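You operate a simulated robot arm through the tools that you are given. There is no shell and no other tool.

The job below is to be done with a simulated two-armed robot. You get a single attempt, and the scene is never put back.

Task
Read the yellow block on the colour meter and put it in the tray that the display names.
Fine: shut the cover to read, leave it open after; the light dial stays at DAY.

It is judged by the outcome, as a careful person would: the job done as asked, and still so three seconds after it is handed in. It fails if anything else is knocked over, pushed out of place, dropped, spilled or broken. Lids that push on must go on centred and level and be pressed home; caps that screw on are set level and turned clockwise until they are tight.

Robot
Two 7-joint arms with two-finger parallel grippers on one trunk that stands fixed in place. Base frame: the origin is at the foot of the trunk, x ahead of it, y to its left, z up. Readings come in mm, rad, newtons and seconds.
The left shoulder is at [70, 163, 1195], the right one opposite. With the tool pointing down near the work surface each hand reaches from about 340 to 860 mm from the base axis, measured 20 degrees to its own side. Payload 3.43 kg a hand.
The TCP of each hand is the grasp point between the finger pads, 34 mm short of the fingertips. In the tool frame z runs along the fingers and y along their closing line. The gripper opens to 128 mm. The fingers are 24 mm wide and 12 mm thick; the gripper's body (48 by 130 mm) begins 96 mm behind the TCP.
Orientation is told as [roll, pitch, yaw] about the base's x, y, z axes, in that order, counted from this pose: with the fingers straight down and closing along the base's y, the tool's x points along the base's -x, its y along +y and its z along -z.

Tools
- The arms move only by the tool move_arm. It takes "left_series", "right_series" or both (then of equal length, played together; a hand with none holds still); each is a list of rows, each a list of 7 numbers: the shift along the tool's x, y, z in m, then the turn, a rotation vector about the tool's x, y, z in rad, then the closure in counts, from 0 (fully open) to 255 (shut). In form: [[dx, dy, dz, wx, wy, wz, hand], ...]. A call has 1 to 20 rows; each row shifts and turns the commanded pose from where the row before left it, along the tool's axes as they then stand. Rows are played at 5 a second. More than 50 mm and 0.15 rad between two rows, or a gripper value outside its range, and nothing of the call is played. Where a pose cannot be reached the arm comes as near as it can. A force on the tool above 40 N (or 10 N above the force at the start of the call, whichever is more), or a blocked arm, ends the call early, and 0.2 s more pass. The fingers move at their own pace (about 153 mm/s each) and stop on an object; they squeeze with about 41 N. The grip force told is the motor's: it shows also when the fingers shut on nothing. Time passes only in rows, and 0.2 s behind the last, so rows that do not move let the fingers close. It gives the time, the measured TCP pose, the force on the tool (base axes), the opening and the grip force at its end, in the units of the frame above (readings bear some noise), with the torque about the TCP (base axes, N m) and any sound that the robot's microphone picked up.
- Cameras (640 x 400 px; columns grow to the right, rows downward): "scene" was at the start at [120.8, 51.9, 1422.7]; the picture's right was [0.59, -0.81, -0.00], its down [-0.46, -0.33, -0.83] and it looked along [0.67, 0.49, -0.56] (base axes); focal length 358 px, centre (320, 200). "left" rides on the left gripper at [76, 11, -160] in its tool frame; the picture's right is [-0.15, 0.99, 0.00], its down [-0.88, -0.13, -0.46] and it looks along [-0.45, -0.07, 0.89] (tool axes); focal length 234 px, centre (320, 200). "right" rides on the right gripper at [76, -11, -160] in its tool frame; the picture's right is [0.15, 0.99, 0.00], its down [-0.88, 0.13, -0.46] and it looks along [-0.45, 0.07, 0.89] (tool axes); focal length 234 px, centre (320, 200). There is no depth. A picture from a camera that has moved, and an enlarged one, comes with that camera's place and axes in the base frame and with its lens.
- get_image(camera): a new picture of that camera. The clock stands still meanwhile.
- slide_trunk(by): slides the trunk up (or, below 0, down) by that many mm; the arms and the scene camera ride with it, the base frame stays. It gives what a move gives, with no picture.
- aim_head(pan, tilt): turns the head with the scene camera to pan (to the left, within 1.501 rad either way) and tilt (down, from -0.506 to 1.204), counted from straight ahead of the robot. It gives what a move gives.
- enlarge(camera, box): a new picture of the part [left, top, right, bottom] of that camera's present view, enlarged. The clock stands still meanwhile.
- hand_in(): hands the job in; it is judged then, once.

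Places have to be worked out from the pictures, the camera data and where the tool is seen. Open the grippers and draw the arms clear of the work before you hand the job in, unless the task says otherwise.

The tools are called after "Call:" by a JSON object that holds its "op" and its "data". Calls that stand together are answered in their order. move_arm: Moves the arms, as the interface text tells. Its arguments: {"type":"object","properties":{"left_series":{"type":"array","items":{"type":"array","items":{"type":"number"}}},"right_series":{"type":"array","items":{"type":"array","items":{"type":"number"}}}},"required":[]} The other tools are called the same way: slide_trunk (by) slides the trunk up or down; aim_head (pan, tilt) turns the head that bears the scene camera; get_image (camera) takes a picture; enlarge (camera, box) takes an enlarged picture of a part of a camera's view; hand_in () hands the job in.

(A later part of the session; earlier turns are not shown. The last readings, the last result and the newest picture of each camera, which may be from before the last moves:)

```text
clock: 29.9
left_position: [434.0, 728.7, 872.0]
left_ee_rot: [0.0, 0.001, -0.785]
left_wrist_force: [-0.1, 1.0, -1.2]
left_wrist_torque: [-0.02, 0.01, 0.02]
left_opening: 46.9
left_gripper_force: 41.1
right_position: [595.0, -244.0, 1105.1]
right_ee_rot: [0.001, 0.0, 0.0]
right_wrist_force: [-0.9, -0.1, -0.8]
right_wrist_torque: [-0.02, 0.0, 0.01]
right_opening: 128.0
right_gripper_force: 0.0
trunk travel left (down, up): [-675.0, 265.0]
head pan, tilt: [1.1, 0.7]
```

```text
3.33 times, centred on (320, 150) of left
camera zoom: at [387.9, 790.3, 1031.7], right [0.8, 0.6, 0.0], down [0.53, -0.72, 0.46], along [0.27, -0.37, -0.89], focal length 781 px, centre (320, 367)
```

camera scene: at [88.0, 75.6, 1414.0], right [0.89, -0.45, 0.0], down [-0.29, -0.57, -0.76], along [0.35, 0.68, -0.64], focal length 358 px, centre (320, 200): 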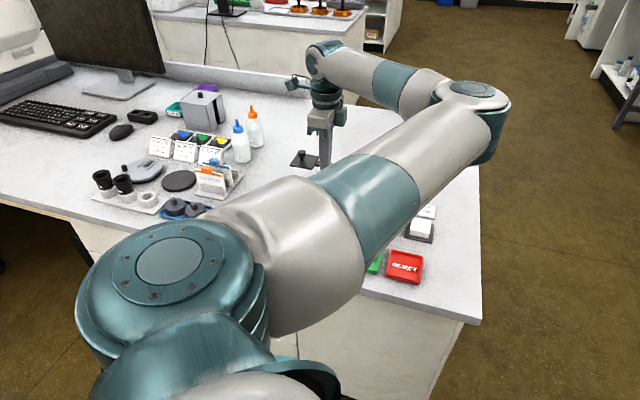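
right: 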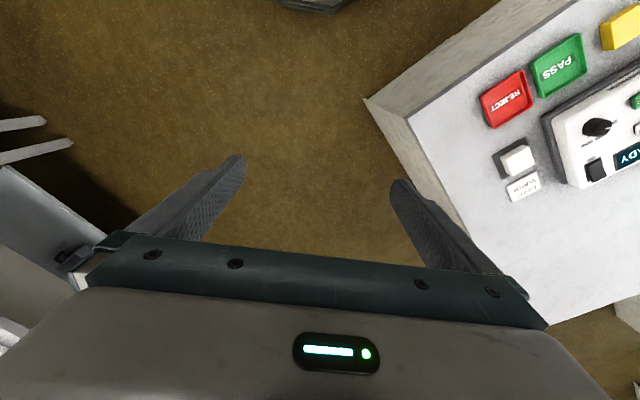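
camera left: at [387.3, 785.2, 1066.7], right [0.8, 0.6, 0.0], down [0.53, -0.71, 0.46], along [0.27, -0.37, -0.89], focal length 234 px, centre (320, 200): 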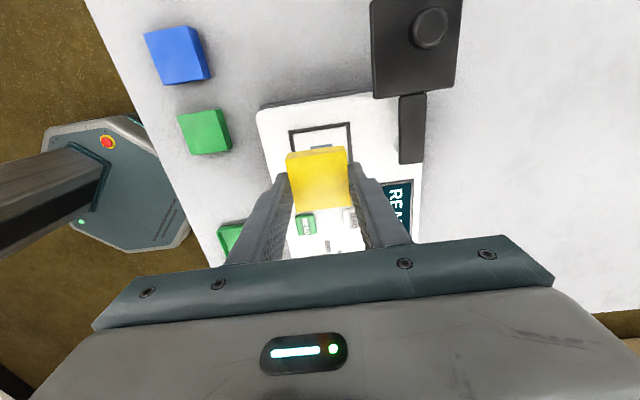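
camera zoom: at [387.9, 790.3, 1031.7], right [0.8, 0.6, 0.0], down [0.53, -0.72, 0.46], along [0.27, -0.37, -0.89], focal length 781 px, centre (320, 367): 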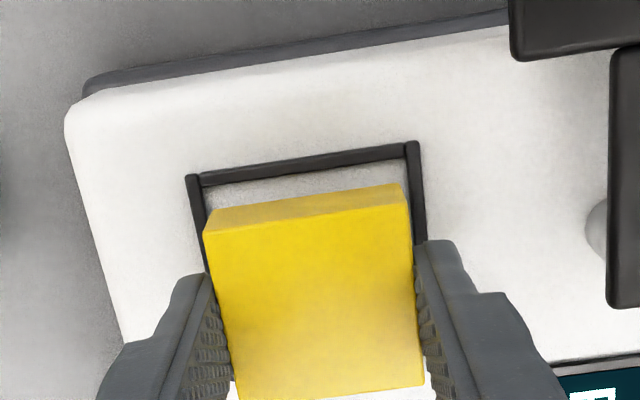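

The block now sits within about 1 mm of the rim's centre in both directions. I nudge 0.7 mm and lower 7 mm slowly.

Call:
{"op": "move_arm", "data": {"left_series": [[0.0007, 0, 0.002, 0, 0, 0, 255], [0, 0, 0.002, 0, 0, 0, 255], [0, 0, 0.002, 0, 0, 0, 255], [0, 0, 0.001, 0, 0, 0, 255], [0, 0, 0, 0, 0, 0, 255]]}}

Call:
{"op": "enlarge", "data": {"camera": "left", "box": [240, 90, 400, 210]}}

```text
clock: 31.1
left_position: [434.1, 729.5, 865.2]
left_ee_rot: [0.0, 0.0, -0.787]
left_wrist_force: [0.0, -0.9, -1.3]
left_wrist_torque: [0.01, -0.02, 0.05]
left_opening: 46.9
left_gripper_force: 40.9
right_position: [594.7, -243.4, 1104.7]
right_ee_rot: [0.001, 0.001, 0.001]
right_wrist_force: [0.1, 0.1, -0.7]
right_wrist_torque: [0.01, 0.02, 0.01]
right_opening: 128.0
right_gripper_force: 0.0
trunk travel left (down, up): [-675.0, 265.0]
head pan, tilt: [1.1, 0.7]
```

```text
3.33 times, centred on (320, 150) of left
camera zoom: at [387.3, 791.3, 1024.2], right [0.8, 0.6, 0.0], down [0.53, -0.71, 0.46], along [0.27, -0.37, -0.89], focal length 781 px, centre (320, 367)
```

zoom: 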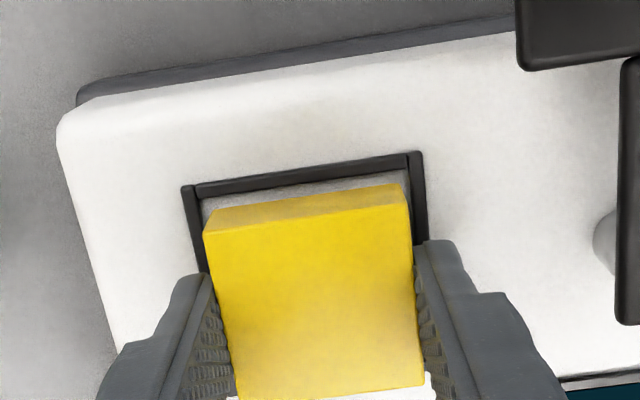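

The block sits centred inside the rim outline. I continue down in 1 mm steps, watching the force.

Call:
{"op": "move_arm", "data": {"left_series": [[0, 0, 0.001, 0, 0, 0, 255], [0, 0, 0.001, 0, 0, 0, 255], [0, 0, 0.001, 0, 0, 0, 255], [0, 0, 0.001, 0, 0, 0, 255], [0, 0, 0, 0, 0, 0, 255]]}}

Call:
{"op": "enlarge", "data": {"camera": "left", "box": [240, 90, 400, 210]}}

```text
clock: 32.3
left_position: [434.0, 730.8, 860.4]
left_ee_rot: [0.001, 0.0, -0.785]
left_wrist_force: [-0.8, 0.3, -0.7]
left_wrist_torque: [0.0, 0.0, 0.0]
left_opening: 47.1
left_gripper_force: 41.5
right_position: [594.1, -243.0, 1104.2]
right_ee_rot: [0.002, 0.0, 0.0]
right_wrist_force: [-0.2, -0.4, -0.2]
right_wrist_torque: [0.0, 0.02, -0.01]
right_opening: 128.2
right_gripper_force: 0.1
trunk travel left (down, up): [-675.0, 265.0]
head pan, tilt: [1.1, 0.7]
```

```text
3.33 times, centred on (320, 150) of left
camera zoom: at [388.1, 791.5, 1020.4], right [0.8, 0.6, 0.0], down [0.53, -0.71, 0.46], along [0.27, -0.37, -0.89], focal length 781 px, centre (320, 367)
```

zoom: 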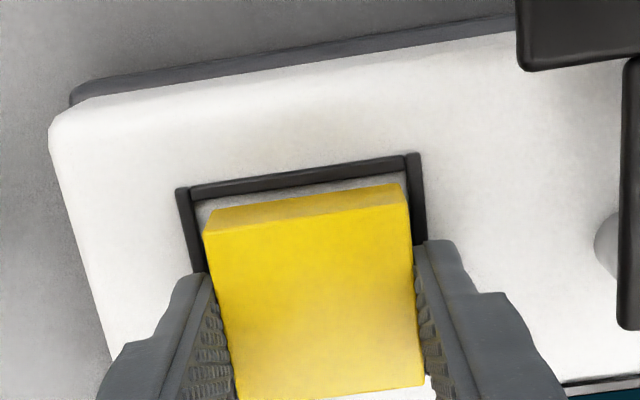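

No contact yet and the hand drifted about 1 mm in tool y. I correct −1 mm and go down another 4 mm in small steps.

Call:
{"op": "move_arm", "data": {"left_series": [[0, -0.001, 0, 0, 0, 0, 255], [0, 0, 0.001, 0, 0, 0, 255], [0, 0, 0.001, 0, 0, 0, 255], [0, 0, 0.001, 0, 0, 0, 255], [0, 0, 0, 0, 0, 0, 255]]}}

Call:
{"op": "enlarge", "data": {"camera": "left", "box": [240, 90, 400, 210]}}

```text
clock: 33.5
left_position: [433.7, 728.4, 856.8]
left_ee_rot: [-0.001, 0.001, -0.785]
left_wrist_force: [0.0, 0.0, -1.3]
left_wrist_torque: [-0.02, 0.0, 0.02]
left_opening: 47.3
left_gripper_force: 41.1
right_position: [595.2, -243.3, 1104.5]
right_ee_rot: [0.001, 0.001, 0.001]
right_wrist_force: [-0.1, -0.7, 0.7]
right_wrist_torque: [0.03, 0.01, 0.03]
right_opening: 128.0
right_gripper_force: 0.1
trunk travel left (down, up): [-675.0, 265.0]
head pan, tilt: [1.1, 0.7]
```

```text
3.33 times, centred on (320, 150) of left
camera zoom: at [386.9, 790.0, 1017.2], right [0.8, 0.6, 0.0], down [0.53, -0.71, 0.46], along [0.27, -0.37, -0.89], focal length 781 px, centre (320, 367)
```

zoom: 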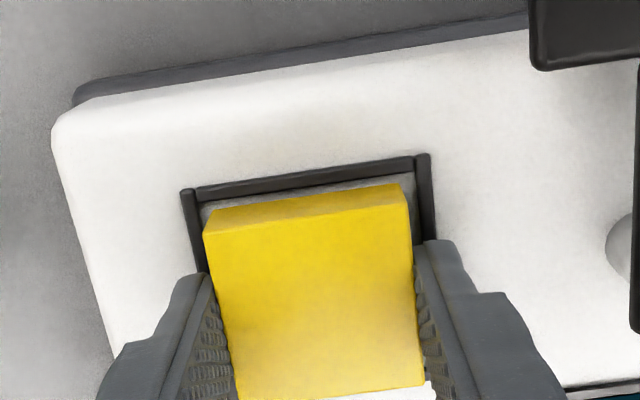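

Still centred (within about 0.6 mm) with no contact. Down another 3 mm in small steps.

Call:
{"op": "move_arm", "data": {"left_series": [[0, 0, 0.001, 0, 0, 0, 255], [0, 0, 0.001, 0, 0, 0, 255], [0, 0, 0.001, 0, 0, 0, 255], [0, 0, 0, 0, 0, 0, 255]]}}

Call:
{"op": "enlarge", "data": {"camera": "left", "box": [240, 90, 400, 210]}}

```text
clock: 34.5
left_position: [433.8, 727.0, 854.9]
left_ee_rot: [0.001, 0.0, -0.785]
left_wrist_force: [1.1, 1.4, 3.5]
left_wrist_torque: [-0.08, 0.05, -0.03]
left_opening: 46.9
left_gripper_force: 40.8
right_position: [595.2, -243.2, 1105.0]
right_ee_rot: [0.001, 0.001, 0.0]
right_wrist_force: [0.7, 0.3, -0.4]
right_wrist_torque: [-0.01, -0.01, -0.07]
right_opening: 127.6
right_gripper_force: 0.0
trunk travel left (down, up): [-675.0, 265.0]
head pan, tilt: [1.1, 0.7]
```

```text
3.33 times, centred on (320, 150) of left
camera zoom: at [386.9, 790.0, 1014.9], right [0.8, 0.6, 0.0], down [0.53, -0.72, 0.46], along [0.27, -0.37, -0.89], focal length 781 px, centre (320, 367)
```

zoom: 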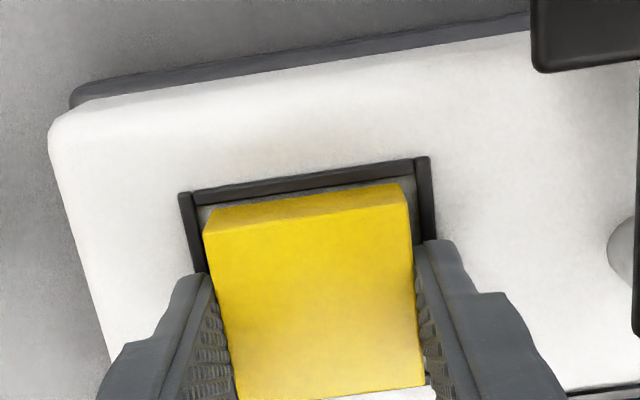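

A light 5 N contact shows the tips or the block have reached the rim and pad at tip z ≈ 821. I ease up half a millimetre and open the fingers to release the block inside the rim.

Call:
{"op": "move_arm", "data": {"left_series": [[0, 0, -0.0007, 0, 0, 0, 255], [0, 0, 0, 0, 0, 0, 150], [0, 0, 0, 0, 0, 0, 140], [0, 0, 0, 0, 0, 0, 130], [0, 0, 0, 0, 0, 0, 110]]}}

Call:
{"op": "enlarge", "data": {"camera": "left", "box": [240, 90, 400, 210]}}

```text
clock: 35.7
left_position: [433.1, 729.1, 854.4]
left_ee_rot: [0.0, 0.001, -0.786]
left_wrist_force: [0.4, 0.5, -0.1]
left_wrist_torque: [0.05, 0.02, 0.0]
left_opening: 72.9
left_gripper_force: 0.1
right_position: [595.6, -242.6, 1104.4]
right_ee_rot: [-0.001, 0.0, 0.0]
right_wrist_force: [0.2, -0.1, -0.5]
right_wrist_torque: [-0.02, -0.03, 0.02]
right_opening: 128.2
right_gripper_force: 0.1
trunk travel left (down, up): [-675.0, 265.0]
head pan, tilt: [1.1, 0.7]
```

```text
3.33 times, centred on (320, 150) of left
camera zoom: at [386.7, 790.2, 1015.0], right [0.8, 0.6, 0.0], down [0.53, -0.72, 0.46], along [0.27, -0.37, -0.89], focal length 781 px, centre (320, 367)
```

zoom: 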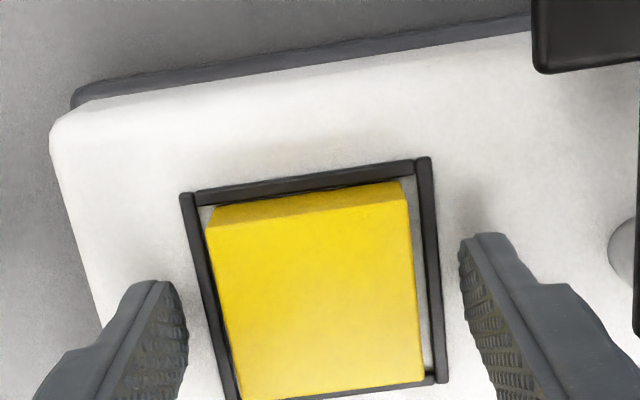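

The block rests inside the rim. I lift straight up to about z = 960 and check it from above.

Call:
{"op": "move_arm", "data": {"left_series": [[0, 0, -0.02, 0, 0, 0, 110], [0, 0, -0.03, 0, 0, 0, 110], [0, 0, -0.03, 0, 0, 0, 110], [0, 0, -0.025, 0, 0, 0, 110], [0, 0, 0, 0, 0, 0, 110]]}}

Call:
{"op": "get_image", "data": {"camera": "left"}}

Call:
{"op": "enlarge", "data": {"camera": "left", "box": [240, 0, 460, 200]}}

```text
clock: 36.9
left_position: [433.7, 730.9, 960.3]
left_ee_rot: [0.001, 0.0, -0.785]
left_wrist_force: [0.4, 0.2, 0.0]
left_wrist_torque: [-0.03, 0.0, 0.0]
left_opening: 72.8
left_gripper_force: 0.1
right_position: [595.4, -243.5, 1103.3]
right_ee_rot: [0.001, 0.0, -0.001]
right_wrist_force: [-0.9, -0.4, 0.8]
right_wrist_torque: [0.01, 0.03, -0.02]
right_opening: 127.9
right_gripper_force: 0.1
trunk travel left (down, up): [-675.0, 265.0]
head pan, tilt: [1.1, 0.7]
```

```text
taken
camera left: at [387.7, 791.8, 1120.0], right [0.8, 0.6, 0.0], down [0.53, -0.71, 0.46], along [0.27, -0.37, -0.89], focal length 234 px, centre (320, 200)
```

left: 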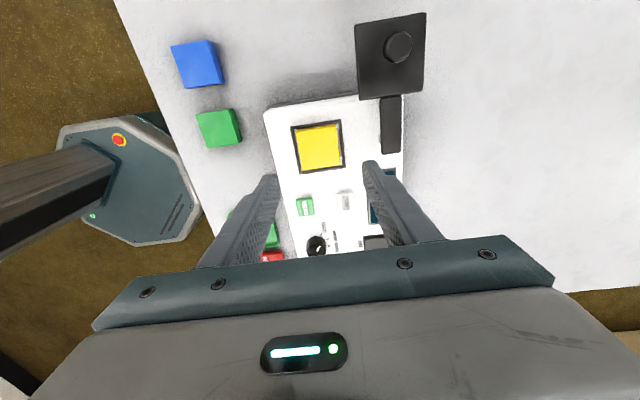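

```text
2.00 times, centred on (350, 100) of left
camera zoom: at [387.7, 791.8, 1120.0], right [0.8, 0.6, 0.0], down [0.53, -0.71, 0.46], along [0.27, -0.37, -0.89], focal length 468 px, centre (260, 400)
```

zoom: 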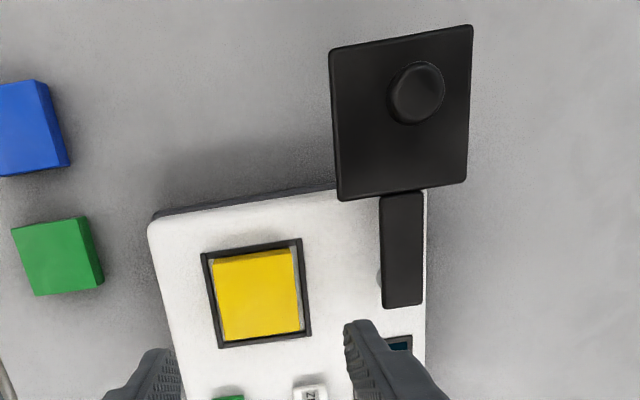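

The block lies flat inside the rim. From this view I place the cover's pivot near (491, 786), the knob near (427, 850) when open and near (427, 722) when closed, so I turn the hand back to yaw 0 and move it above the knob, well clear of it.

Call:
{"op": "move_arm", "data": {"left_series": [[0, 0, 0, 0, 0, -0.131, 130], [0, 0, 0, 0, 0, -0.131, 130], [0, 0, 0, 0, 0, -0.131, 130], [0, 0, 0, 0, 0, -0.131, 130], [0, 0, 0, 0, 0, -0.131, 130], [0, 0, 0, 0, 0, -0.13, 130], [0.001, 0.03, 0, 0, 0, 0, 130], [0.001, 0.03, 0, 0, 0, 0, 130], [0.002, 0.03, 0, 0, 0, 0, 130], [0.002, 0.03, 0, 0, 0, 0, 130], [0, 0, 0, 0, 0, 0, 130], [0, 0, 0, 0, 0, 0, 130]]}}

Call:
{"op": "get_image", "data": {"camera": "left"}}

Call:
{"op": "enlarge", "data": {"camera": "scene", "box": [260, 110, 400, 230]}}

```text
clock: 39.5
left_position: [426.7, 851.6, 960.3]
left_ee_rot: [-0.002, 0.0, 0.0]
left_wrist_force: [0.0, -0.2, 0.7]
left_wrist_torque: [0.01, 0.03, 0.02]
left_opening: 62.8
left_gripper_force: 0.0
right_position: [595.1, -242.2, 1104.3]
right_ee_rot: [0.001, -0.001, -0.001]
right_wrist_force: [0.2, -1.0, -0.8]
right_wrist_torque: [-0.03, 0.0, 0.01]
right_opening: 127.9
right_gripper_force: 0.0
trunk travel left (down, up): [-675.0, 265.0]
head pan, tilt: [1.1, 0.7]
```

```text
taken
camera left: at [349.8, 861.6, 1118.7], right [0.15, 0.99, 0.0], down [0.88, -0.13, 0.46], along [0.45, -0.07, -0.89], focal length 234 px, centre (320, 200)
```

left: 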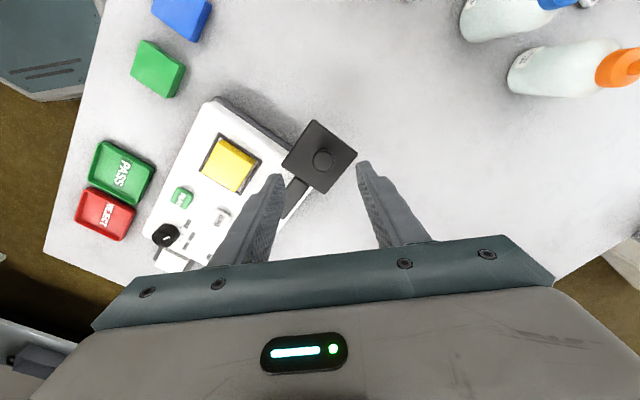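

```text
3.33 times, centred on (330, 170) of scene
camera zoom: at [87.8, 75.7, 1414.0], right [0.89, -0.45, 0.0], down [-0.29, -0.57, -0.76], along [0.35, 0.68, -0.64], focal length 1194 px, centre (287, 300)
```

zoom: 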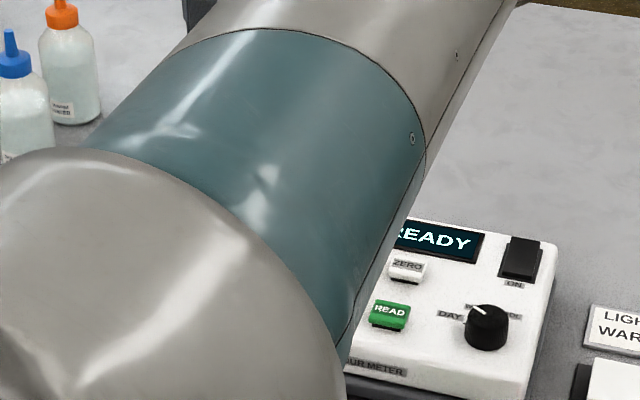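

The arm reaches the knob with the tool vertical. The knob is about 2.5 mm off in x and 3 mm in y, so I correct that and lower to z ≈ 915 to check the straddle.

Call:
{"op": "move_arm", "data": {"left_series": [[0.0025, 0.0029, 0.01, 0, 0, 0, 130], [0, 0, 0.02, 0, 0, 0, 130], [0, 0, 0.015, 0, 0, 0, 130], [0, 0, 0, 0, 0, 0, 130]]}}

Call:
{"op": "enlarge", "data": {"camera": "left", "box": [220, 90, 420, 240]}}

```text
clock: 40.5
left_position: [423.7, 852.3, 914.4]
left_ee_rot: [-0.001, 0.001, 0.002]
left_wrist_force: [0.2, -0.3, -1.0]
left_wrist_torque: [0.01, 0.01, -0.03]
left_opening: 62.8
left_gripper_force: 0.0
right_position: [596.4, -243.6, 1104.4]
right_ee_rot: [0.001, 0.0, 0.001]
right_wrist_force: [0.2, -0.4, -0.3]
right_wrist_torque: [0.07, 0.0, 0.0]
right_opening: 127.9
right_gripper_force: 0.0
trunk travel left (down, up): [-675.0, 265.0]
head pan, tilt: [1.1, 0.7]
```

```text
2.67 times, centred on (320, 165) of left
camera zoom: at [347.8, 863.1, 1073.8], right [0.15, 0.99, 0.0], down [0.88, -0.13, 0.46], along [0.45, -0.07, -0.89], focal length 624 px, centre (320, 293)
```

zoom: 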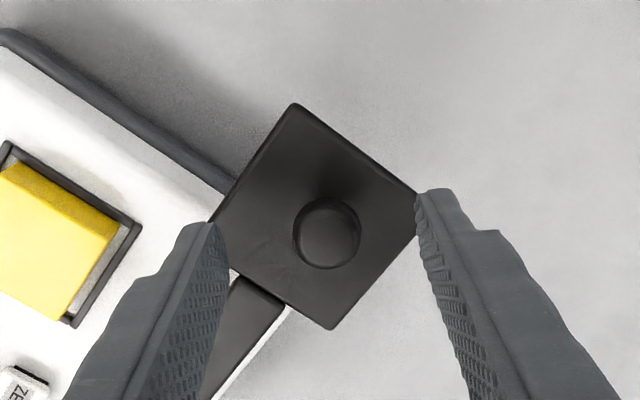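

The knob is centred between the fingers to within 2 mm. I shift 1.5 mm, lower to z ≈ 896 with the tips above the plate, and narrow the fingers loosely around it.

Call:
{"op": "move_arm", "data": {"left_series": [[0, 0.0015, 0.006, 0, 0, 0, 130], [0, 0, 0.006, 0, 0, 0, 130], [0, 0, 0.004, 0, 0, 0, 130], [0, 0, 0.002, 0, 0, 0, 150], [0, 0, 0, 0, 0, 0, 180], [0, 0, 0, 0, 0, 0, 190], [0, 0, 0, 0, 0, 0, 190]]}}

Call:
{"op": "enlarge", "data": {"camera": "left", "box": [220, 90, 420, 240]}}

```text
clock: 42.1
left_position: [425.4, 854.6, 897.0]
left_ee_rot: [0.0, 0.001, 0.0]
left_wrist_force: [-0.2, -0.2, -0.3]
left_wrist_torque: [0.0, 0.02, 0.01]
left_opening: 32.4
left_gripper_force: 0.0
right_position: [595.5, -244.6, 1104.0]
right_ee_rot: [0.001, 0.0, 0.0]
right_wrist_force: [-0.1, -0.3, -1.0]
right_wrist_torque: [0.0, -0.04, 0.01]
right_opening: 128.0
right_gripper_force: 0.0
trunk travel left (down, up): [-675.0, 265.0]
head pan, tilt: [1.1, 0.7]
```

```text
2.67 times, centred on (320, 165) of left
camera zoom: at [348.4, 865.1, 1056.3], right [0.15, 0.99, 0.0], down [0.88, -0.13, 0.46], along [0.45, -0.07, -0.89], focal length 624 px, centre (320, 293)
```

zoom: 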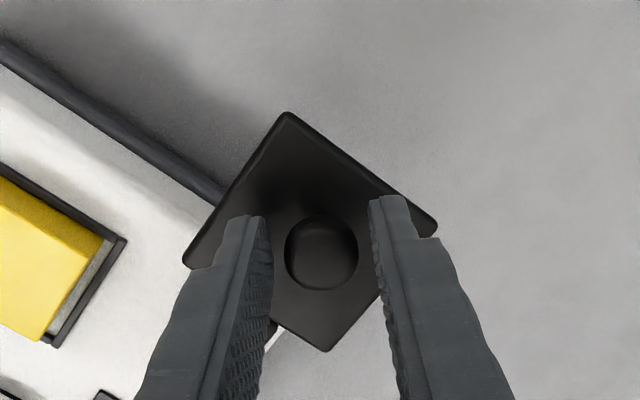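

The fingers straddle the 22 mm knob with the tips above the plate. I close to 25 mm and push the knob through the first part of its arc about the pivot near (490, 789), then check.

Call:
{"op": "move_arm", "data": {"left_series": [[0.0024, 0, 0, 0, 0, 0, 205], [0, 0, 0, 0, 0, 0, 205], [0.0078, -0.0095, 0, 0, 0, 0, 205], [0.0065, -0.0105, 0, 0, 0, 0, 205], [0.0051, -0.0112, 0, 0, 0, 0, 205], [0, 0, 0, 0, 0, 0, 205]]}}

Call:
{"op": "get_image", "data": {"camera": "left"}}

Call:
{"op": "enlarge", "data": {"camera": "left", "box": [220, 90, 420, 240]}}

```text
clock: 43.5
left_position: [403.3, 822.6, 897.2]
left_ee_rot: [0.001, -0.002, 0.0]
left_wrist_force: [-0.3, -0.5, -0.1]
left_wrist_torque: [0.0, 0.01, 0.02]
left_opening: 25.2
left_gripper_force: 0.1
right_position: [594.2, -242.5, 1104.3]
right_ee_rot: [0.0, 0.0, 0.001]
right_wrist_force: [-0.1, -0.1, 0.2]
right_wrist_torque: [0.0, 0.0, 0.02]
right_opening: 128.0
right_gripper_force: 0.1
trunk travel left (down, up): [-675.0, 265.0]
head pan, tilt: [1.1, 0.7]
```

```text
taken
camera left: at [326.8, 833.7, 1057.1], right [0.15, 0.99, 0.0], down [0.88, -0.13, 0.46], along [0.45, -0.07, -0.89], focal length 234 px, centre (320, 200)
```

left: 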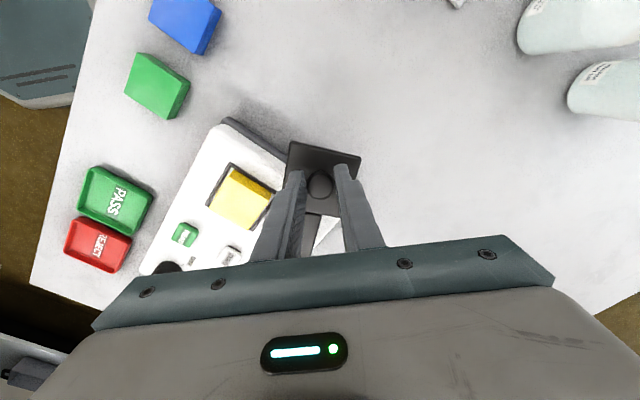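

```text
2.67 times, centred on (320, 165) of left
camera zoom: at [326.8, 833.7, 1057.1], right [0.15, 0.99, 0.0], down [0.88, -0.13, 0.46], along [0.45, -0.07, -0.89], focal length 624 px, centre (320, 293)
```

zoom: 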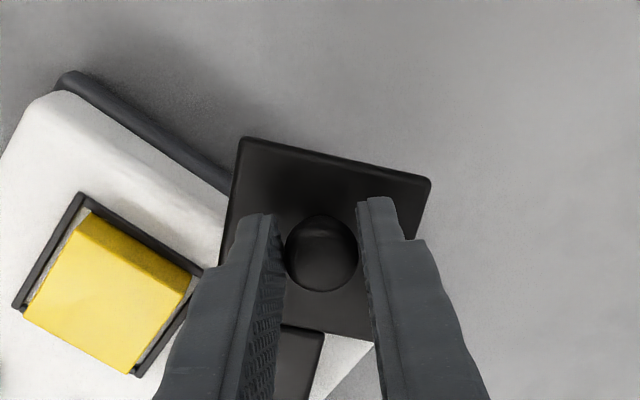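

The cover swings along freely with the knob between the fingers. I continue along the arc.

Call:
{"op": "move_arm", "data": {"left_series": [[0.005, -0.0118, 0, 0, 0, 0, 205], [0.003, -0.0122, 0, 0, 0, 0, 205], [0.0004, -0.0123, 0, 0, 0, 0, 205], [-0.0012, -0.0123, 0, 0, 0, 0, 205], [-0.0028, -0.012, 0, 0, 0, 0, 205], [0, 0, 0, 0, 0, 0, 205]]}}

Call:
{"op": "get_image", "data": {"camera": "left"}}

Call:
{"op": "enlarge", "data": {"camera": "left", "box": [220, 90, 420, 240]}}

```text
clock: 44.9
left_position: [400.1, 762.0, 897.0]
left_ee_rot: [-0.001, 0.001, -0.001]
left_wrist_force: [0.5, 0.2, 0.2]
left_wrist_torque: [0.01, 0.0, 0.01]
left_opening: 25.1
left_gripper_force: 0.1
right_position: [596.3, -242.8, 1103.4]
right_ee_rot: [0.001, 0.0, -0.001]
right_wrist_force: [0.1, 0.1, -0.3]
right_wrist_torque: [0.0, 0.02, 0.01]
right_opening: 128.3
right_gripper_force: 0.1
trunk travel left (down, up): [-675.0, 265.0]
head pan, tilt: [1.1, 0.7]
```

```text
taken
camera left: at [323.0, 772.2, 1057.2], right [0.15, 0.99, 0.0], down [0.88, -0.13, 0.46], along [0.45, -0.07, -0.89], focal length 234 px, centre (320, 200)
```

left: 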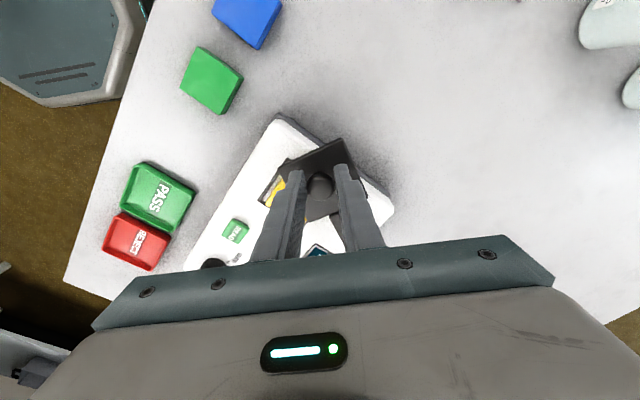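

```text
2.67 times, centred on (320, 165) of left
camera zoom: at [323.0, 772.2, 1057.2], right [0.15, 0.99, 0.0], down [0.88, -0.13, 0.46], along [0.45, -0.07, -0.89], focal length 624 px, centre (320, 293)
```

zoom: 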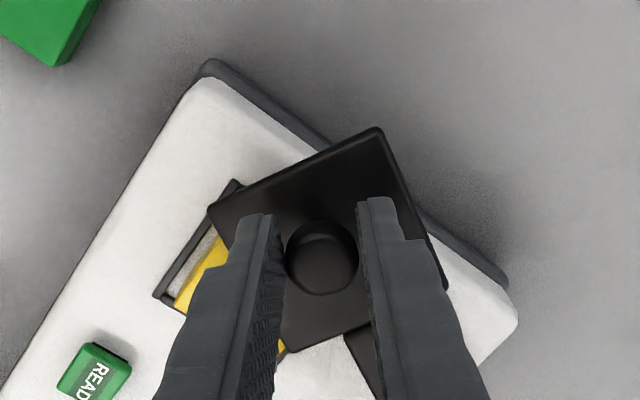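

The cover passes over the block without touching it. I continue to the closed position, finishing in smaller steps.

Call:
{"op": "move_arm", "data": {"left_series": [[-0.0043, -0.0116, 0, 0, 0, 0, 205], [-0.0058, -0.0109, 0, 0, 0, 0, 205], [-0.0072, -0.01, 0, 0, 0, 0, 205], [-0.005, -0.005, 0, 0, 0, 0, 205], [0, 0, 0, 0, 0, 0, 205]]}}

Call:
{"op": "get_image", "data": {"camera": "left"}}

Call:
{"op": "enlarge", "data": {"camera": "left", "box": [220, 90, 420, 240]}}

```text
clock: 46.1
left_position: [421.8, 723.0, 898.5]
left_ee_rot: [0.0, 0.0, 0.0]
left_wrist_force: [0.0, 0.1, -0.5]
left_wrist_torque: [-0.07, -0.03, 0.0]
left_opening: 25.5
left_gripper_force: 0.2
right_position: [596.0, -243.5, 1104.3]
right_ee_rot: [-0.001, -0.001, 0.001]
right_wrist_force: [0.3, 0.1, -1.1]
right_wrist_torque: [0.0, 0.0, 0.03]
right_opening: 128.0
right_gripper_force: 0.0
trunk travel left (down, up): [-675.0, 265.0]
head pan, tilt: [1.1, 0.7]
```

```text
taken
camera left: at [344.6, 735.1, 1058.3], right [0.15, 0.99, 0.0], down [0.88, -0.13, 0.46], along [0.45, -0.07, -0.89], focal length 234 px, centre (320, 200)
```

left: 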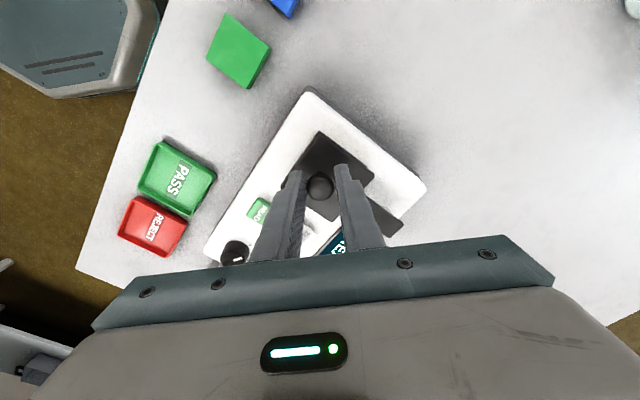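

```text
2.67 times, centred on (320, 165) of left
camera zoom: at [344.6, 735.1, 1058.3], right [0.15, 0.99, 0.0], down [0.88, -0.13, 0.46], along [0.45, -0.07, -0.89], focal length 624 px, centre (320, 293)
```

zoom: 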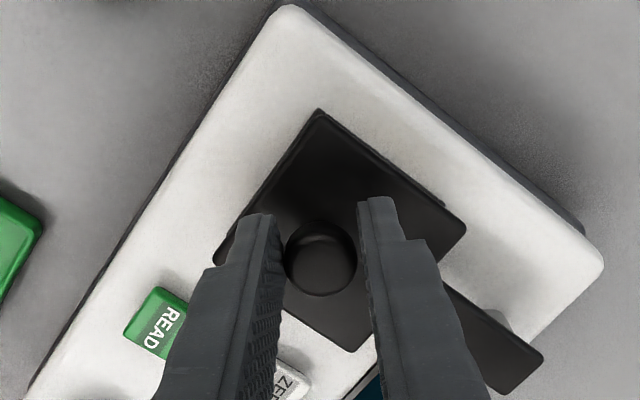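

The cover now looks square with the meter, so it is at or near shut. I push a few millimetres more in small steps to feel for the end stop.

Call:
{"op": "move_arm", "data": {"left_series": [[-0.001, -0.001, 0, 0, 0, 0, 205], [-0.001, -0.001, 0, 0, 0, 0, 205], [-0.001, -0.001, 0, 0, 0, 0, 205], [0, 0, 0, 0, 0, 0, 205]]}}

Call:
{"op": "enlarge", "data": {"camera": "left", "box": [220, 90, 420, 240]}}

```text
clock: 47.1
left_position: [422.1, 721.2, 896.9]
left_ee_rot: [0.0, 0.001, -0.001]
left_wrist_force: [0.2, 0.2, -0.1]
left_wrist_torque: [0.0, 0.01, -0.02]
left_opening: 25.4
left_gripper_force: 0.1
right_position: [595.6, -242.4, 1103.9]
right_ee_rot: [-0.001, 0.0, -0.001]
right_wrist_force: [0.8, 0.5, -0.8]
right_wrist_torque: [-0.01, 0.04, 0.0]
right_opening: 127.7
right_gripper_force: 0.2
trunk travel left (down, up): [-675.0, 265.0]
head pan, tilt: [1.1, 0.7]
```

```text
2.67 times, centred on (320, 165) of left
camera zoom: at [346.8, 732.6, 1057.6], right [0.15, 0.99, 0.0], down [0.88, -0.13, 0.46], along [0.45, -0.07, -0.89], focal length 624 px, centre (320, 293)
```

zoom: 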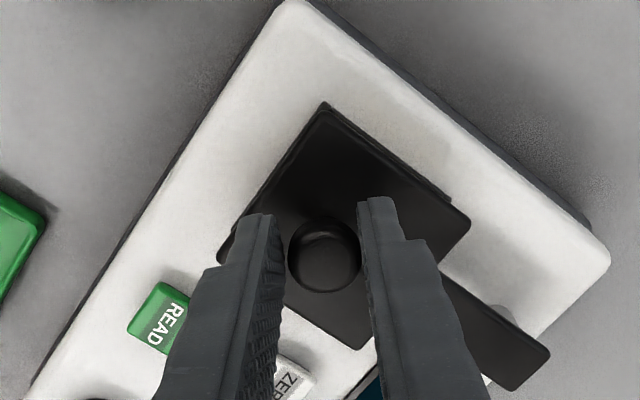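

The knob now touches the pushing finger and the cover is nearly over the rim; no stop is felt yet. I push 3 mm more.

Call:
{"op": "move_arm", "data": {"left_series": [[-0.001, -0.001, 0, 0, 0, 0, 205], [-0.001, -0.001, 0, 0, 0, 0, 205], [-0.001, -0.001, 0, 0, 0, 0, 205], [0, 0, 0, 0, 0, 0, 205]]}}

Call:
{"op": "enlarge", "data": {"camera": "left", "box": [220, 90, 420, 240]}}

```text
clock: 48.1
left_position: [426.1, 719.8, 897.1]
left_ee_rot: [0.0, 0.0, 0.001]
left_wrist_force: [-3.3, 6.3, 0.2]
left_wrist_torque: [0.24, 0.11, 0.03]
left_opening: 29.0
left_gripper_force: 3.8
right_position: [595.6, -242.1, 1105.3]
right_ee_rot: [-0.001, 0.0, 0.001]
right_wrist_force: [-0.6, 0.3, 0.0]
right_wrist_torque: [-0.01, -0.03, 0.01]
right_opening: 128.1
right_gripper_force: 0.1
trunk travel left (down, up): [-675.0, 265.0]
head pan, tilt: [1.1, 0.7]
```

```text
2.67 times, centred on (320, 165) of left
camera zoom: at [348.9, 730.6, 1056.7], right [0.15, 0.99, 0.0], down [0.88, -0.13, 0.46], along [0.45, -0.07, -0.89], focal length 624 px, centre (320, 293)
```

zoom: 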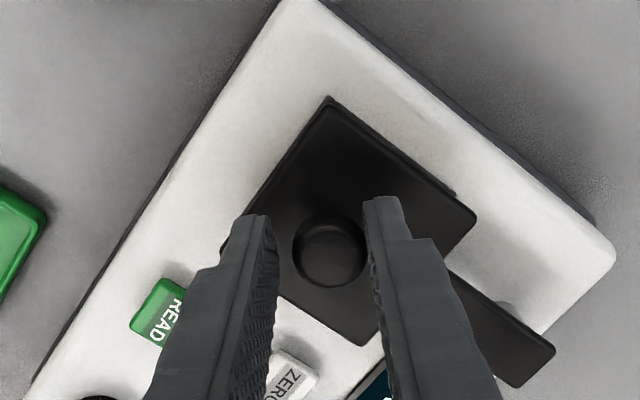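

The stop is felt (about 7 N), so the cover is shut. I ease back, open the fingers, lift clear, and move above the READ button.

Call:
{"op": "move_arm", "data": {"left_series": [[0.001, 0.002, 0, 0, 0, 0, 180], [0, 0, 0, 0, 0, 0, 165], [0, 0, -0.015, 0, 0, 0, 165], [0, 0, -0.025, 0, 0, 0, 165], [0, 0, -0.025, 0, 0, 0, 165], [-0.014, -0.025, 0, 0, 0, 0, 200], [-0.014, -0.026, 0, 0, 0, 0, 255], [-0.013, -0.026, 0, 0, 0, 0, 255], [0, 0, 0, 0, 0, 0, 255], [0, 0, 0, 0, 0, 0, 255]]}}

Call:
{"op": "get_image", "data": {"camera": "left"}}

Call:
{"op": "enlarge", "data": {"camera": "left", "box": [220, 60, 420, 220]}}

```text
clock: 50.3
left_position: [466.1, 642.3, 962.6]
left_ee_rot: [0.002, 0.001, 0.001]
left_wrist_force: [-0.7, 0.1, -0.3]
left_wrist_torque: [0.02, 0.02, 0.0]
left_opening: 0.0
left_gripper_force: 32.8
right_position: [595.0, -242.9, 1104.4]
right_ee_rot: [0.0, 0.001, 0.001]
right_wrist_force: [0.0, 0.8, -0.1]
right_wrist_torque: [0.0, 0.01, -0.01]
right_opening: 127.8
right_gripper_force: 0.0
trunk travel left (down, up): [-675.0, 265.0]
head pan, tilt: [1.1, 0.7]
```

```text
taken
camera left: at [389.8, 653.7, 1122.3], right [0.15, 0.99, 0.0], down [0.88, -0.13, 0.46], along [0.45, -0.07, -0.89], focal length 234 px, centre (320, 200)
```

left: 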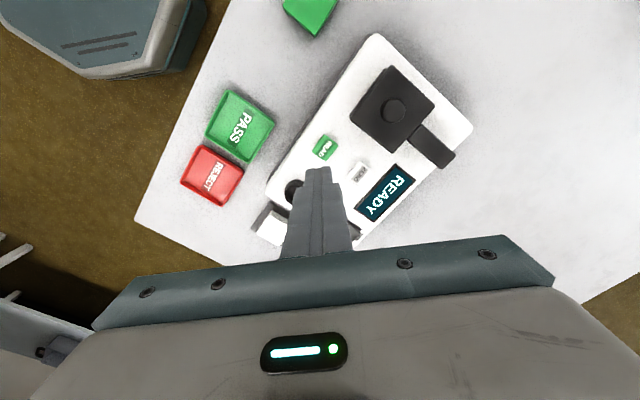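

```text
2.50 times, centred on (320, 140) of left
camera zoom: at [389.8, 653.7, 1122.3], right [0.15, 0.99, 0.0], down [0.88, -0.13, 0.46], along [0.45, -0.07, -0.89], focal length 585 px, centre (320, 350)
```

zoom: 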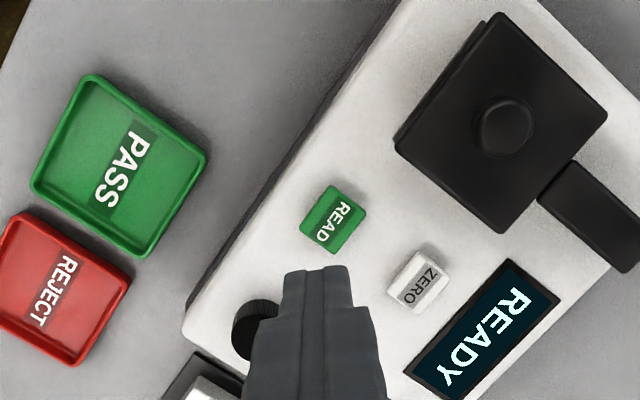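

The READ button is about 1 mm in −x and 6 mm in +y of the tool. I correct that and descend to z ≈ 880 to check the alignment.

Call:
{"op": "move_arm", "data": {"left_series": [[-0.0012, 0.0064, 0.02, 0, 0, 0, 255], [0, 0, 0.025, 0, 0, 0, 255], [0, 0, 0.025, 0, 0, 0, 255], [0, 0, 0.01, 0, 0, 0, 255], [0, 0, 0, 0, 0, 0, 255]]}}

Call:
{"op": "enlarge", "data": {"camera": "left", "box": [220, 60, 420, 220]}}

```text
clock: 51.5
left_position: [468.6, 650.6, 881.7]
left_ee_rot: [0.0, -0.001, -0.001]
left_wrist_force: [0.0, 0.5, 0.6]
left_wrist_torque: [0.03, 0.0, 0.0]
left_opening: 0.0
left_gripper_force: 33.5
right_position: [595.1, -244.1, 1104.3]
right_ee_rot: [0.001, -0.001, 0.001]
right_wrist_force: [-0.3, 0.2, -0.6]
right_wrist_torque: [-0.05, 0.0, 0.02]
right_opening: 128.1
right_gripper_force: 0.1
trunk travel left (down, up): [-675.0, 265.0]
head pan, tilt: [1.1, 0.7]
```

```text
2.50 times, centred on (320, 140) of left
camera zoom: at [392.1, 660.6, 1041.8], right [0.15, 0.99, 0.0], down [0.88, -0.13, 0.46], along [0.45, -0.07, -0.89], focal length 585 px, centre (320, 350)
```

zoom: 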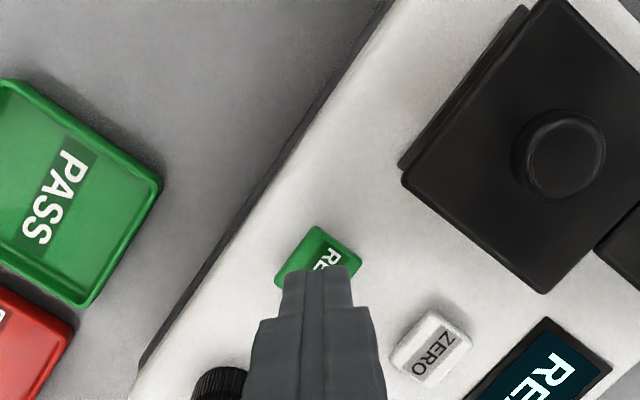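

The tool is over the button to within about 2 mm. I nudge it and press down in small steps, watching the force and sound.

Call:
{"op": "move_arm", "data": {"left_series": [[0.0015, -0.0005, 0.008, 0, 0, 0, 255], [0, 0, 0.006, 0, 0, 0, 255], [0, 0, 0.002, 0, 0, 0, 255], [0, 0, 0.001, 0, 0, 0, 255], [0, 0, 0.001, 0, 0, 0, 255], [0, 0, 0.001, 0, 0, 0, 255], [0, 0, 0, 0, 0, 0, 255]]}}

Call:
{"op": "enlarge", "data": {"camera": "scene", "box": [280, 140, 450, 246]}}

Call:
{"op": "enlarge", "data": {"camera": "left", "box": [220, 60, 480, 240]}}

```text
clock: 53.1
left_position: [465.5, 649.0, 864.1]
left_ee_rot: [0.002, 0.0, -0.001]
left_wrist_force: [0.4, 0.0, 0.5]
left_wrist_torque: [0.01, 0.02, 0.0]
left_opening: 0.1
left_gripper_force: 33.2
right_position: [594.5, -242.4, 1105.2]
right_ee_rot: [0.001, 0.001, 0.001]
right_wrist_force: [-0.5, -0.1, 0.1]
right_wrist_torque: [0.0, -0.03, 0.02]
right_opening: 128.0
right_gripper_force: 0.1
trunk travel left (down, up): [-675.0, 265.0]
head pan, tilt: [1.1, 0.7]
```

```text
3.76 times, centred on (365, 193) of scene
camera zoom: at [88.0, 75.4, 1414.0], right [0.89, -0.45, 0.0], down [-0.29, -0.57, -0.76], along [0.35, 0.68, -0.64], focal length 1349 px, centre (151, 226)
```

zoom: 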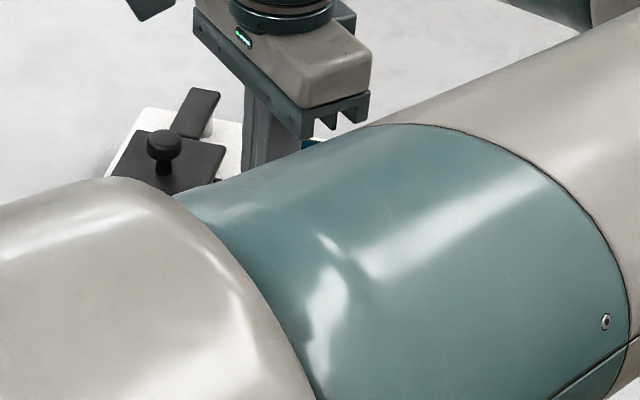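

```text
2.22 times, centred on (350, 150) of left
camera zoom: at [389.7, 660.3, 1023.3], right [0.15, 0.99, 0.0], down [0.88, -0.13, 0.46], along [0.45, -0.07, -0.89], focal length 520 px, centre (253, 311)
```

zoom: 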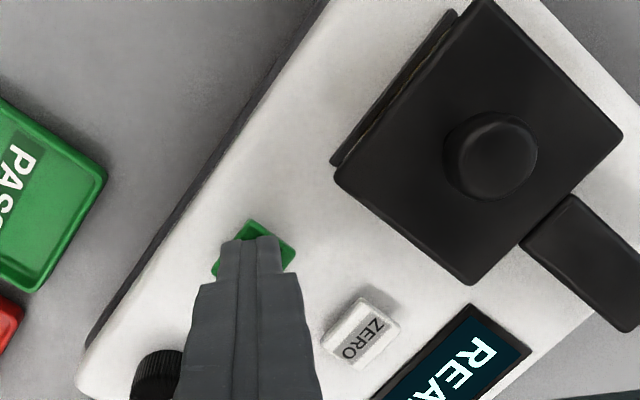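

No contact yet with tips at z ≈ 830 and the fingers over the button. I continue pressing down in 1 mm steps.

Call:
{"op": "move_arm", "data": {"left_series": [[0, 0, 0.001, 0, 0, 0, 255], [0, 0, 0.001, 0, 0, 0, 255], [0, 0, 0.001, 0, 0, 0, 255], [0, 0, 0.001, 0, 0, 0, 255], [0, 0, 0, 0, 0, 0, 255]]}}

Call:
{"op": "enlarge", "data": {"camera": "left", "box": [220, 60, 480, 240]}}

```text
clock: 54.3
left_position: [467.0, 648.8, 859.6]
left_ee_rot: [0.0, 0.001, 0.0]
left_wrist_force: [1.2, 0.2, 3.2]
left_wrist_torque: [0.01, -0.04, 0.0]
left_opening: 0.0
left_gripper_force: 32.9
right_position: [594.9, -242.5, 1105.3]
right_ee_rot: [0.0, 0.0, 0.001]
right_wrist_force: [-0.6, -0.5, 0.0]
right_wrist_torque: [0.0, 0.02, 0.01]
right_opening: 128.0
right_gripper_force: 0.0
trunk travel left (down, up): [-675.0, 265.0]
head pan, tilt: [1.1, 0.7]
heard: click
```

```text
2.22 times, centred on (350, 150) of left
camera zoom: at [389.7, 660.5, 1019.6], right [0.15, 0.99, 0.0], down [0.88, -0.13, 0.46], along [0.45, -0.07, -0.89], focal length 520 px, centre (253, 311)
```

zoom: 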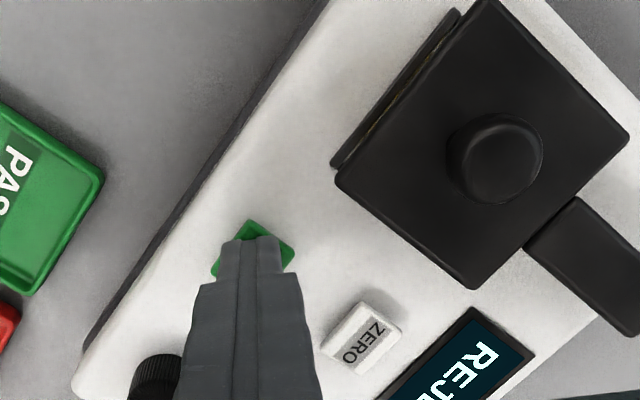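

The button clicked and the display seems to begin with "REJ". I lift off the button and read the whole display.

Call:
{"op": "move_arm", "data": {"left_series": [[0, 0, -0.01, 0, 0, 0, 255], [0, 0, -0.03, 0, 0, 0, 255], [0, 0, -0.03, 0, 0, 0, 255], [0, 0, -0.03, 0, 0, 0, 255], [0, 0, 0, 0, 0, 0, 255]]}}

Call:
{"op": "enlarge", "data": {"camera": "left", "box": [220, 60, 480, 240]}}

Call:
{"op": "get_image", "data": {"camera": "left"}}

```text
clock: 55.5
left_position: [467.3, 648.7, 958.1]
left_ee_rot: [0.001, 0.001, 0.0]
left_wrist_force: [-0.9, 0.6, 0.3]
left_wrist_torque: [-0.02, -0.01, 0.03]
left_opening: 0.0
left_gripper_force: 33.0
right_position: [596.3, -243.8, 1103.8]
right_ee_rot: [0.0, -0.001, 0.0]
right_wrist_force: [0.2, -0.4, 0.0]
right_wrist_torque: [-0.02, 0.05, -0.03]
right_opening: 128.0
right_gripper_force: 0.2
trunk travel left (down, up): [-675.0, 265.0]
head pan, tilt: [1.1, 0.7]
```

```text
2.22 times, centred on (350, 150) of left
camera zoom: at [389.4, 659.0, 1119.1], right [0.15, 0.99, 0.0], down [0.88, -0.13, 0.46], along [0.45, -0.07, -0.89], focal length 520 px, centre (253, 311)
```

zoom: 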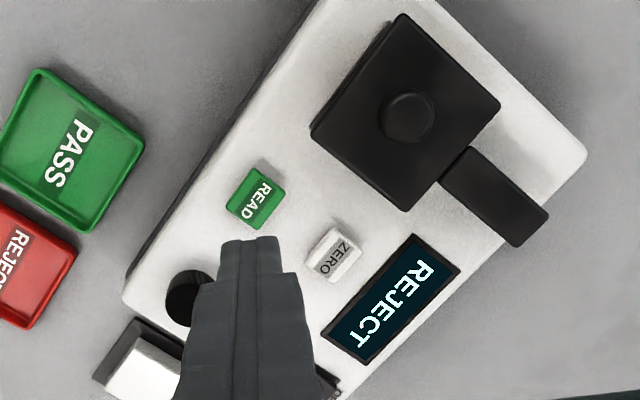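

```text
taken
camera left: at [389.4, 659.0, 1119.1], right [0.15, 0.99, 0.0], down [0.88, -0.13, 0.46], along [0.45, -0.07, -0.89], focal length 234 px, centre (320, 200)
```

left: 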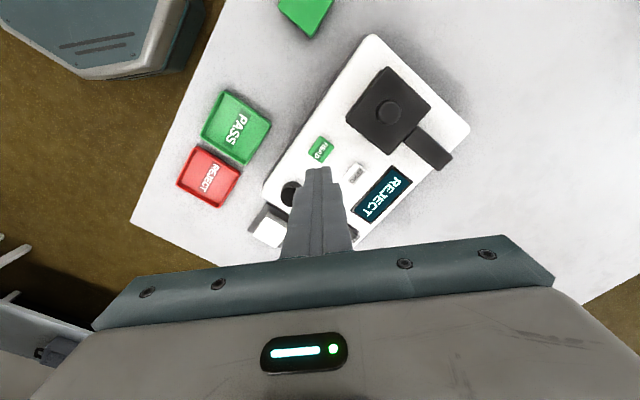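

The display reads REJECT. Now I go back to the knob, at about (429, 719), to swing the cover open again.

Call:
{"op": "move_arm", "data": {"left_series": [[0.0095, 0.0176, 0, 0, 0, 0, 130], [0.0095, 0.0176, 0, 0, 0, 0, 130], [0.0095, 0.0176, 0, 0, 0, 0, 130], [0.0095, 0.0176, 0, 0, 0, 0, 130], [0, 0, 0.03, 0, 0, 0, 130], [0, 0, 0.012, 0, 0, 0, 130], [0, 0, 0, 0, 0, 0, 130]]}}

Call:
{"op": "enlarge", "data": {"camera": "left", "box": [220, 90, 420, 240]}}

```text
clock: 57.1
left_position: [429.2, 718.7, 917.1]
left_ee_rot: [0.0, 0.001, 0.001]
left_wrist_force: [0.0, -0.1, -0.4]
left_wrist_torque: [-0.01, 0.0, -0.01]
left_opening: 62.7
left_gripper_force: 0.1
right_position: [595.3, -243.6, 1104.7]
right_ee_rot: [0.0, 0.001, 0.001]
right_wrist_force: [0.2, 0.2, -0.2]
right_wrist_torque: [0.02, 0.01, -0.03]
right_opening: 128.0
right_gripper_force: 0.0
trunk travel left (down, up): [-675.0, 265.0]
head pan, tilt: [1.1, 0.7]
```

```text
2.67 times, centred on (320, 165) of left
camera zoom: at [352.7, 730.6, 1076.9], right [0.15, 0.99, 0.0], down [0.88, -0.13, 0.46], along [0.45, -0.07, -0.89], focal length 624 px, centre (320, 293)
```

zoom: 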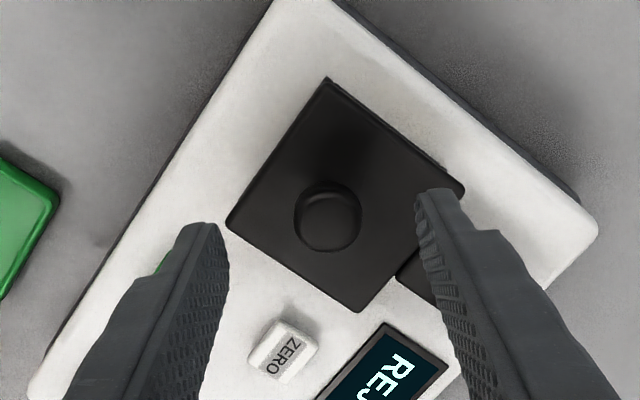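

The knob sits about 4 mm in x and 3 mm in y from centre. I correct, lower to z ≈ 897 and narrow the fingers around it.

Call:
{"op": "move_arm", "data": {"left_series": [[0.0035, 0.0025, 0.004, 0, 0, 0, 130], [0, 0, 0.008, 0, 0, 0, 130], [0, 0, 0.006, 0, 0, 0, 130], [0, 0, 0.002, 0, 0, 0, 150], [0, 0, 0, 0, 0, 0, 190], [0, 0, 0, 0, 0, 0, 204], [0, 0, 0, 0, 0, 0, 204]]}}

Call:
{"op": "enlarge", "data": {"camera": "left", "box": [220, 90, 420, 240]}}

```text
clock: 58.7
left_position: [425.4, 721.9, 897.2]
left_ee_rot: [0.0, 0.0, 0.0]
left_wrist_force: [0.3, -0.7, 0.3]
left_wrist_torque: [0.01, 0.01, 0.0]
left_opening: 25.5
left_gripper_force: 0.1
right_position: [594.9, -243.6, 1105.2]
right_ee_rot: [0.0, 0.0, 0.0]
right_wrist_force: [-0.1, -0.9, 0.7]
right_wrist_torque: [0.02, -0.01, 0.01]
right_opening: 127.9
right_gripper_force: 0.1
trunk travel left (down, up): [-675.0, 265.0]
head pan, tilt: [1.1, 0.7]
```

```text
2.67 times, centred on (320, 165) of left
camera zoom: at [348.5, 733.0, 1056.6], right [0.15, 0.99, 0.0], down [0.88, -0.13, 0.46], along [0.45, -0.07, -0.89], focal length 624 px, centre (320, 293)
```

zoom: 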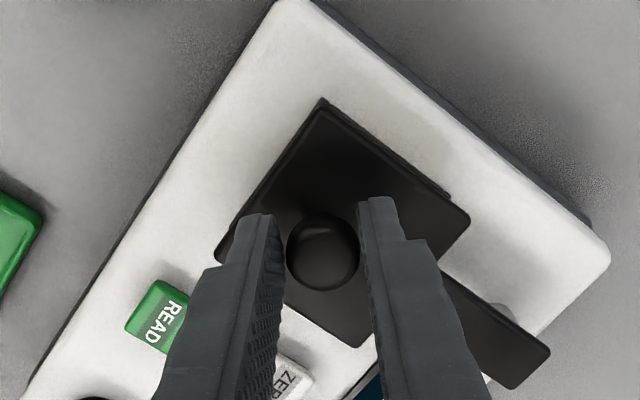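

The knob is held loosely. I swing the cover back along the arc, first half.

Call:
{"op": "move_arm", "data": {"left_series": [[0.0084, 0.009, 0, 0, 0, 0, 204], [0.0072, 0.01, 0, 0, 0, 0, 204], [0.0058, 0.0109, 0, 0, 0, 0, 204], [0.0043, 0.0116, 0, 0, 0, 0, 204], [0.0028, 0.012, 0, 0, 0, 0, 204], [0.0012, 0.0123, 0, 0, 0, 0, 204], [0, 0, 0, 0, 0, 0, 204]]}}

Call:
{"op": "enlarge", "data": {"camera": "left", "box": [220, 90, 420, 240]}}

```text
clock: 60.3
left_position: [395.0, 788.3, 897.9]
left_ee_rot: [0.0, -0.001, 0.0]
left_wrist_force: [1.1, -0.3, 0.1]
left_wrist_torque: [0.0, 0.01, 0.0]
left_opening: 25.5
left_gripper_force: 0.0
right_position: [596.0, -243.7, 1103.3]
right_ee_rot: [0.0, 0.002, 0.0]
right_wrist_force: [0.1, 0.9, -0.9]
right_wrist_torque: [-0.01, 0.0, 0.0]
right_opening: 128.0
right_gripper_force: 0.1
trunk travel left (down, up): [-675.0, 265.0]
head pan, tilt: [1.1, 0.7]
```

```text
2.67 times, centred on (320, 165) of left
camera zoom: at [318.4, 798.8, 1057.4], right [0.15, 0.99, 0.0], down [0.88, -0.13, 0.46], along [0.45, -0.07, -0.89], focal length 624 px, centre (320, 293)
```

zoom: 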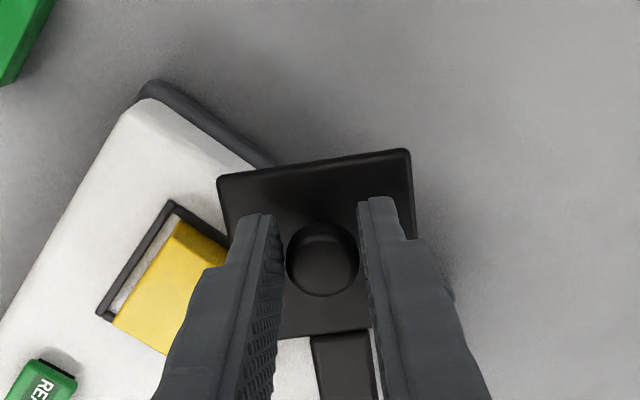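

The cover is half open and the block is undisturbed. I continue the second half of the arc.

Call:
{"op": "move_arm", "data": {"left_series": [[-0.0004, 0.0123, 0, 0, 0, 0, 204], [-0.002, 0.0122, 0, 0, 0, 0, 204], [-0.0036, 0.0118, 0, 0, 0, 0, 204], [-0.0051, 0.0112, 0, 0, 0, 0, 204], [-0.0065, 0.0105, 0, 0, 0, 0, 204], [-0.004, 0.005, 0, 0, 0, 0, 204], [0, 0, 0, 0, 0, 0, 204]]}}

Call:
{"op": "enlarge", "data": {"camera": "left", "box": [220, 90, 420, 240]}}

```text
clock: 61.9
left_position: [416.3, 853.1, 897.4]
left_ee_rot: [-0.001, 0.0, 0.0]
left_wrist_force: [-0.6, 0.8, 0.3]
left_wrist_torque: [0.03, 0.02, -0.01]
left_opening: 25.8
left_gripper_force: 1.0
right_position: [594.0, -243.0, 1104.5]
right_ee_rot: [0.001, 0.0, 0.0]
right_wrist_force: [0.6, 0.6, -1.0]
right_wrist_torque: [0.02, 0.0, 0.03]
right_opening: 127.8
right_gripper_force: 0.0
trunk travel left (down, up): [-675.0, 265.0]
head pan, tilt: [1.1, 0.7]
```

```text
2.67 times, centred on (320, 165) of left
camera zoom: at [339.5, 862.7, 1057.2], right [0.15, 0.99, 0.0], down [0.88, -0.13, 0.46], along [0.45, -0.07, -0.89], focal length 624 px, centre (320, 293)
```

zoom: 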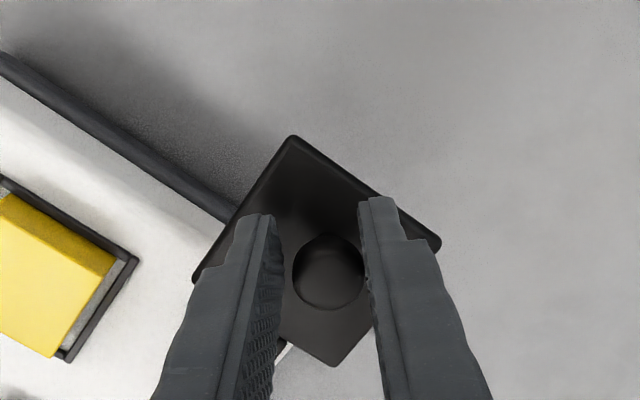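

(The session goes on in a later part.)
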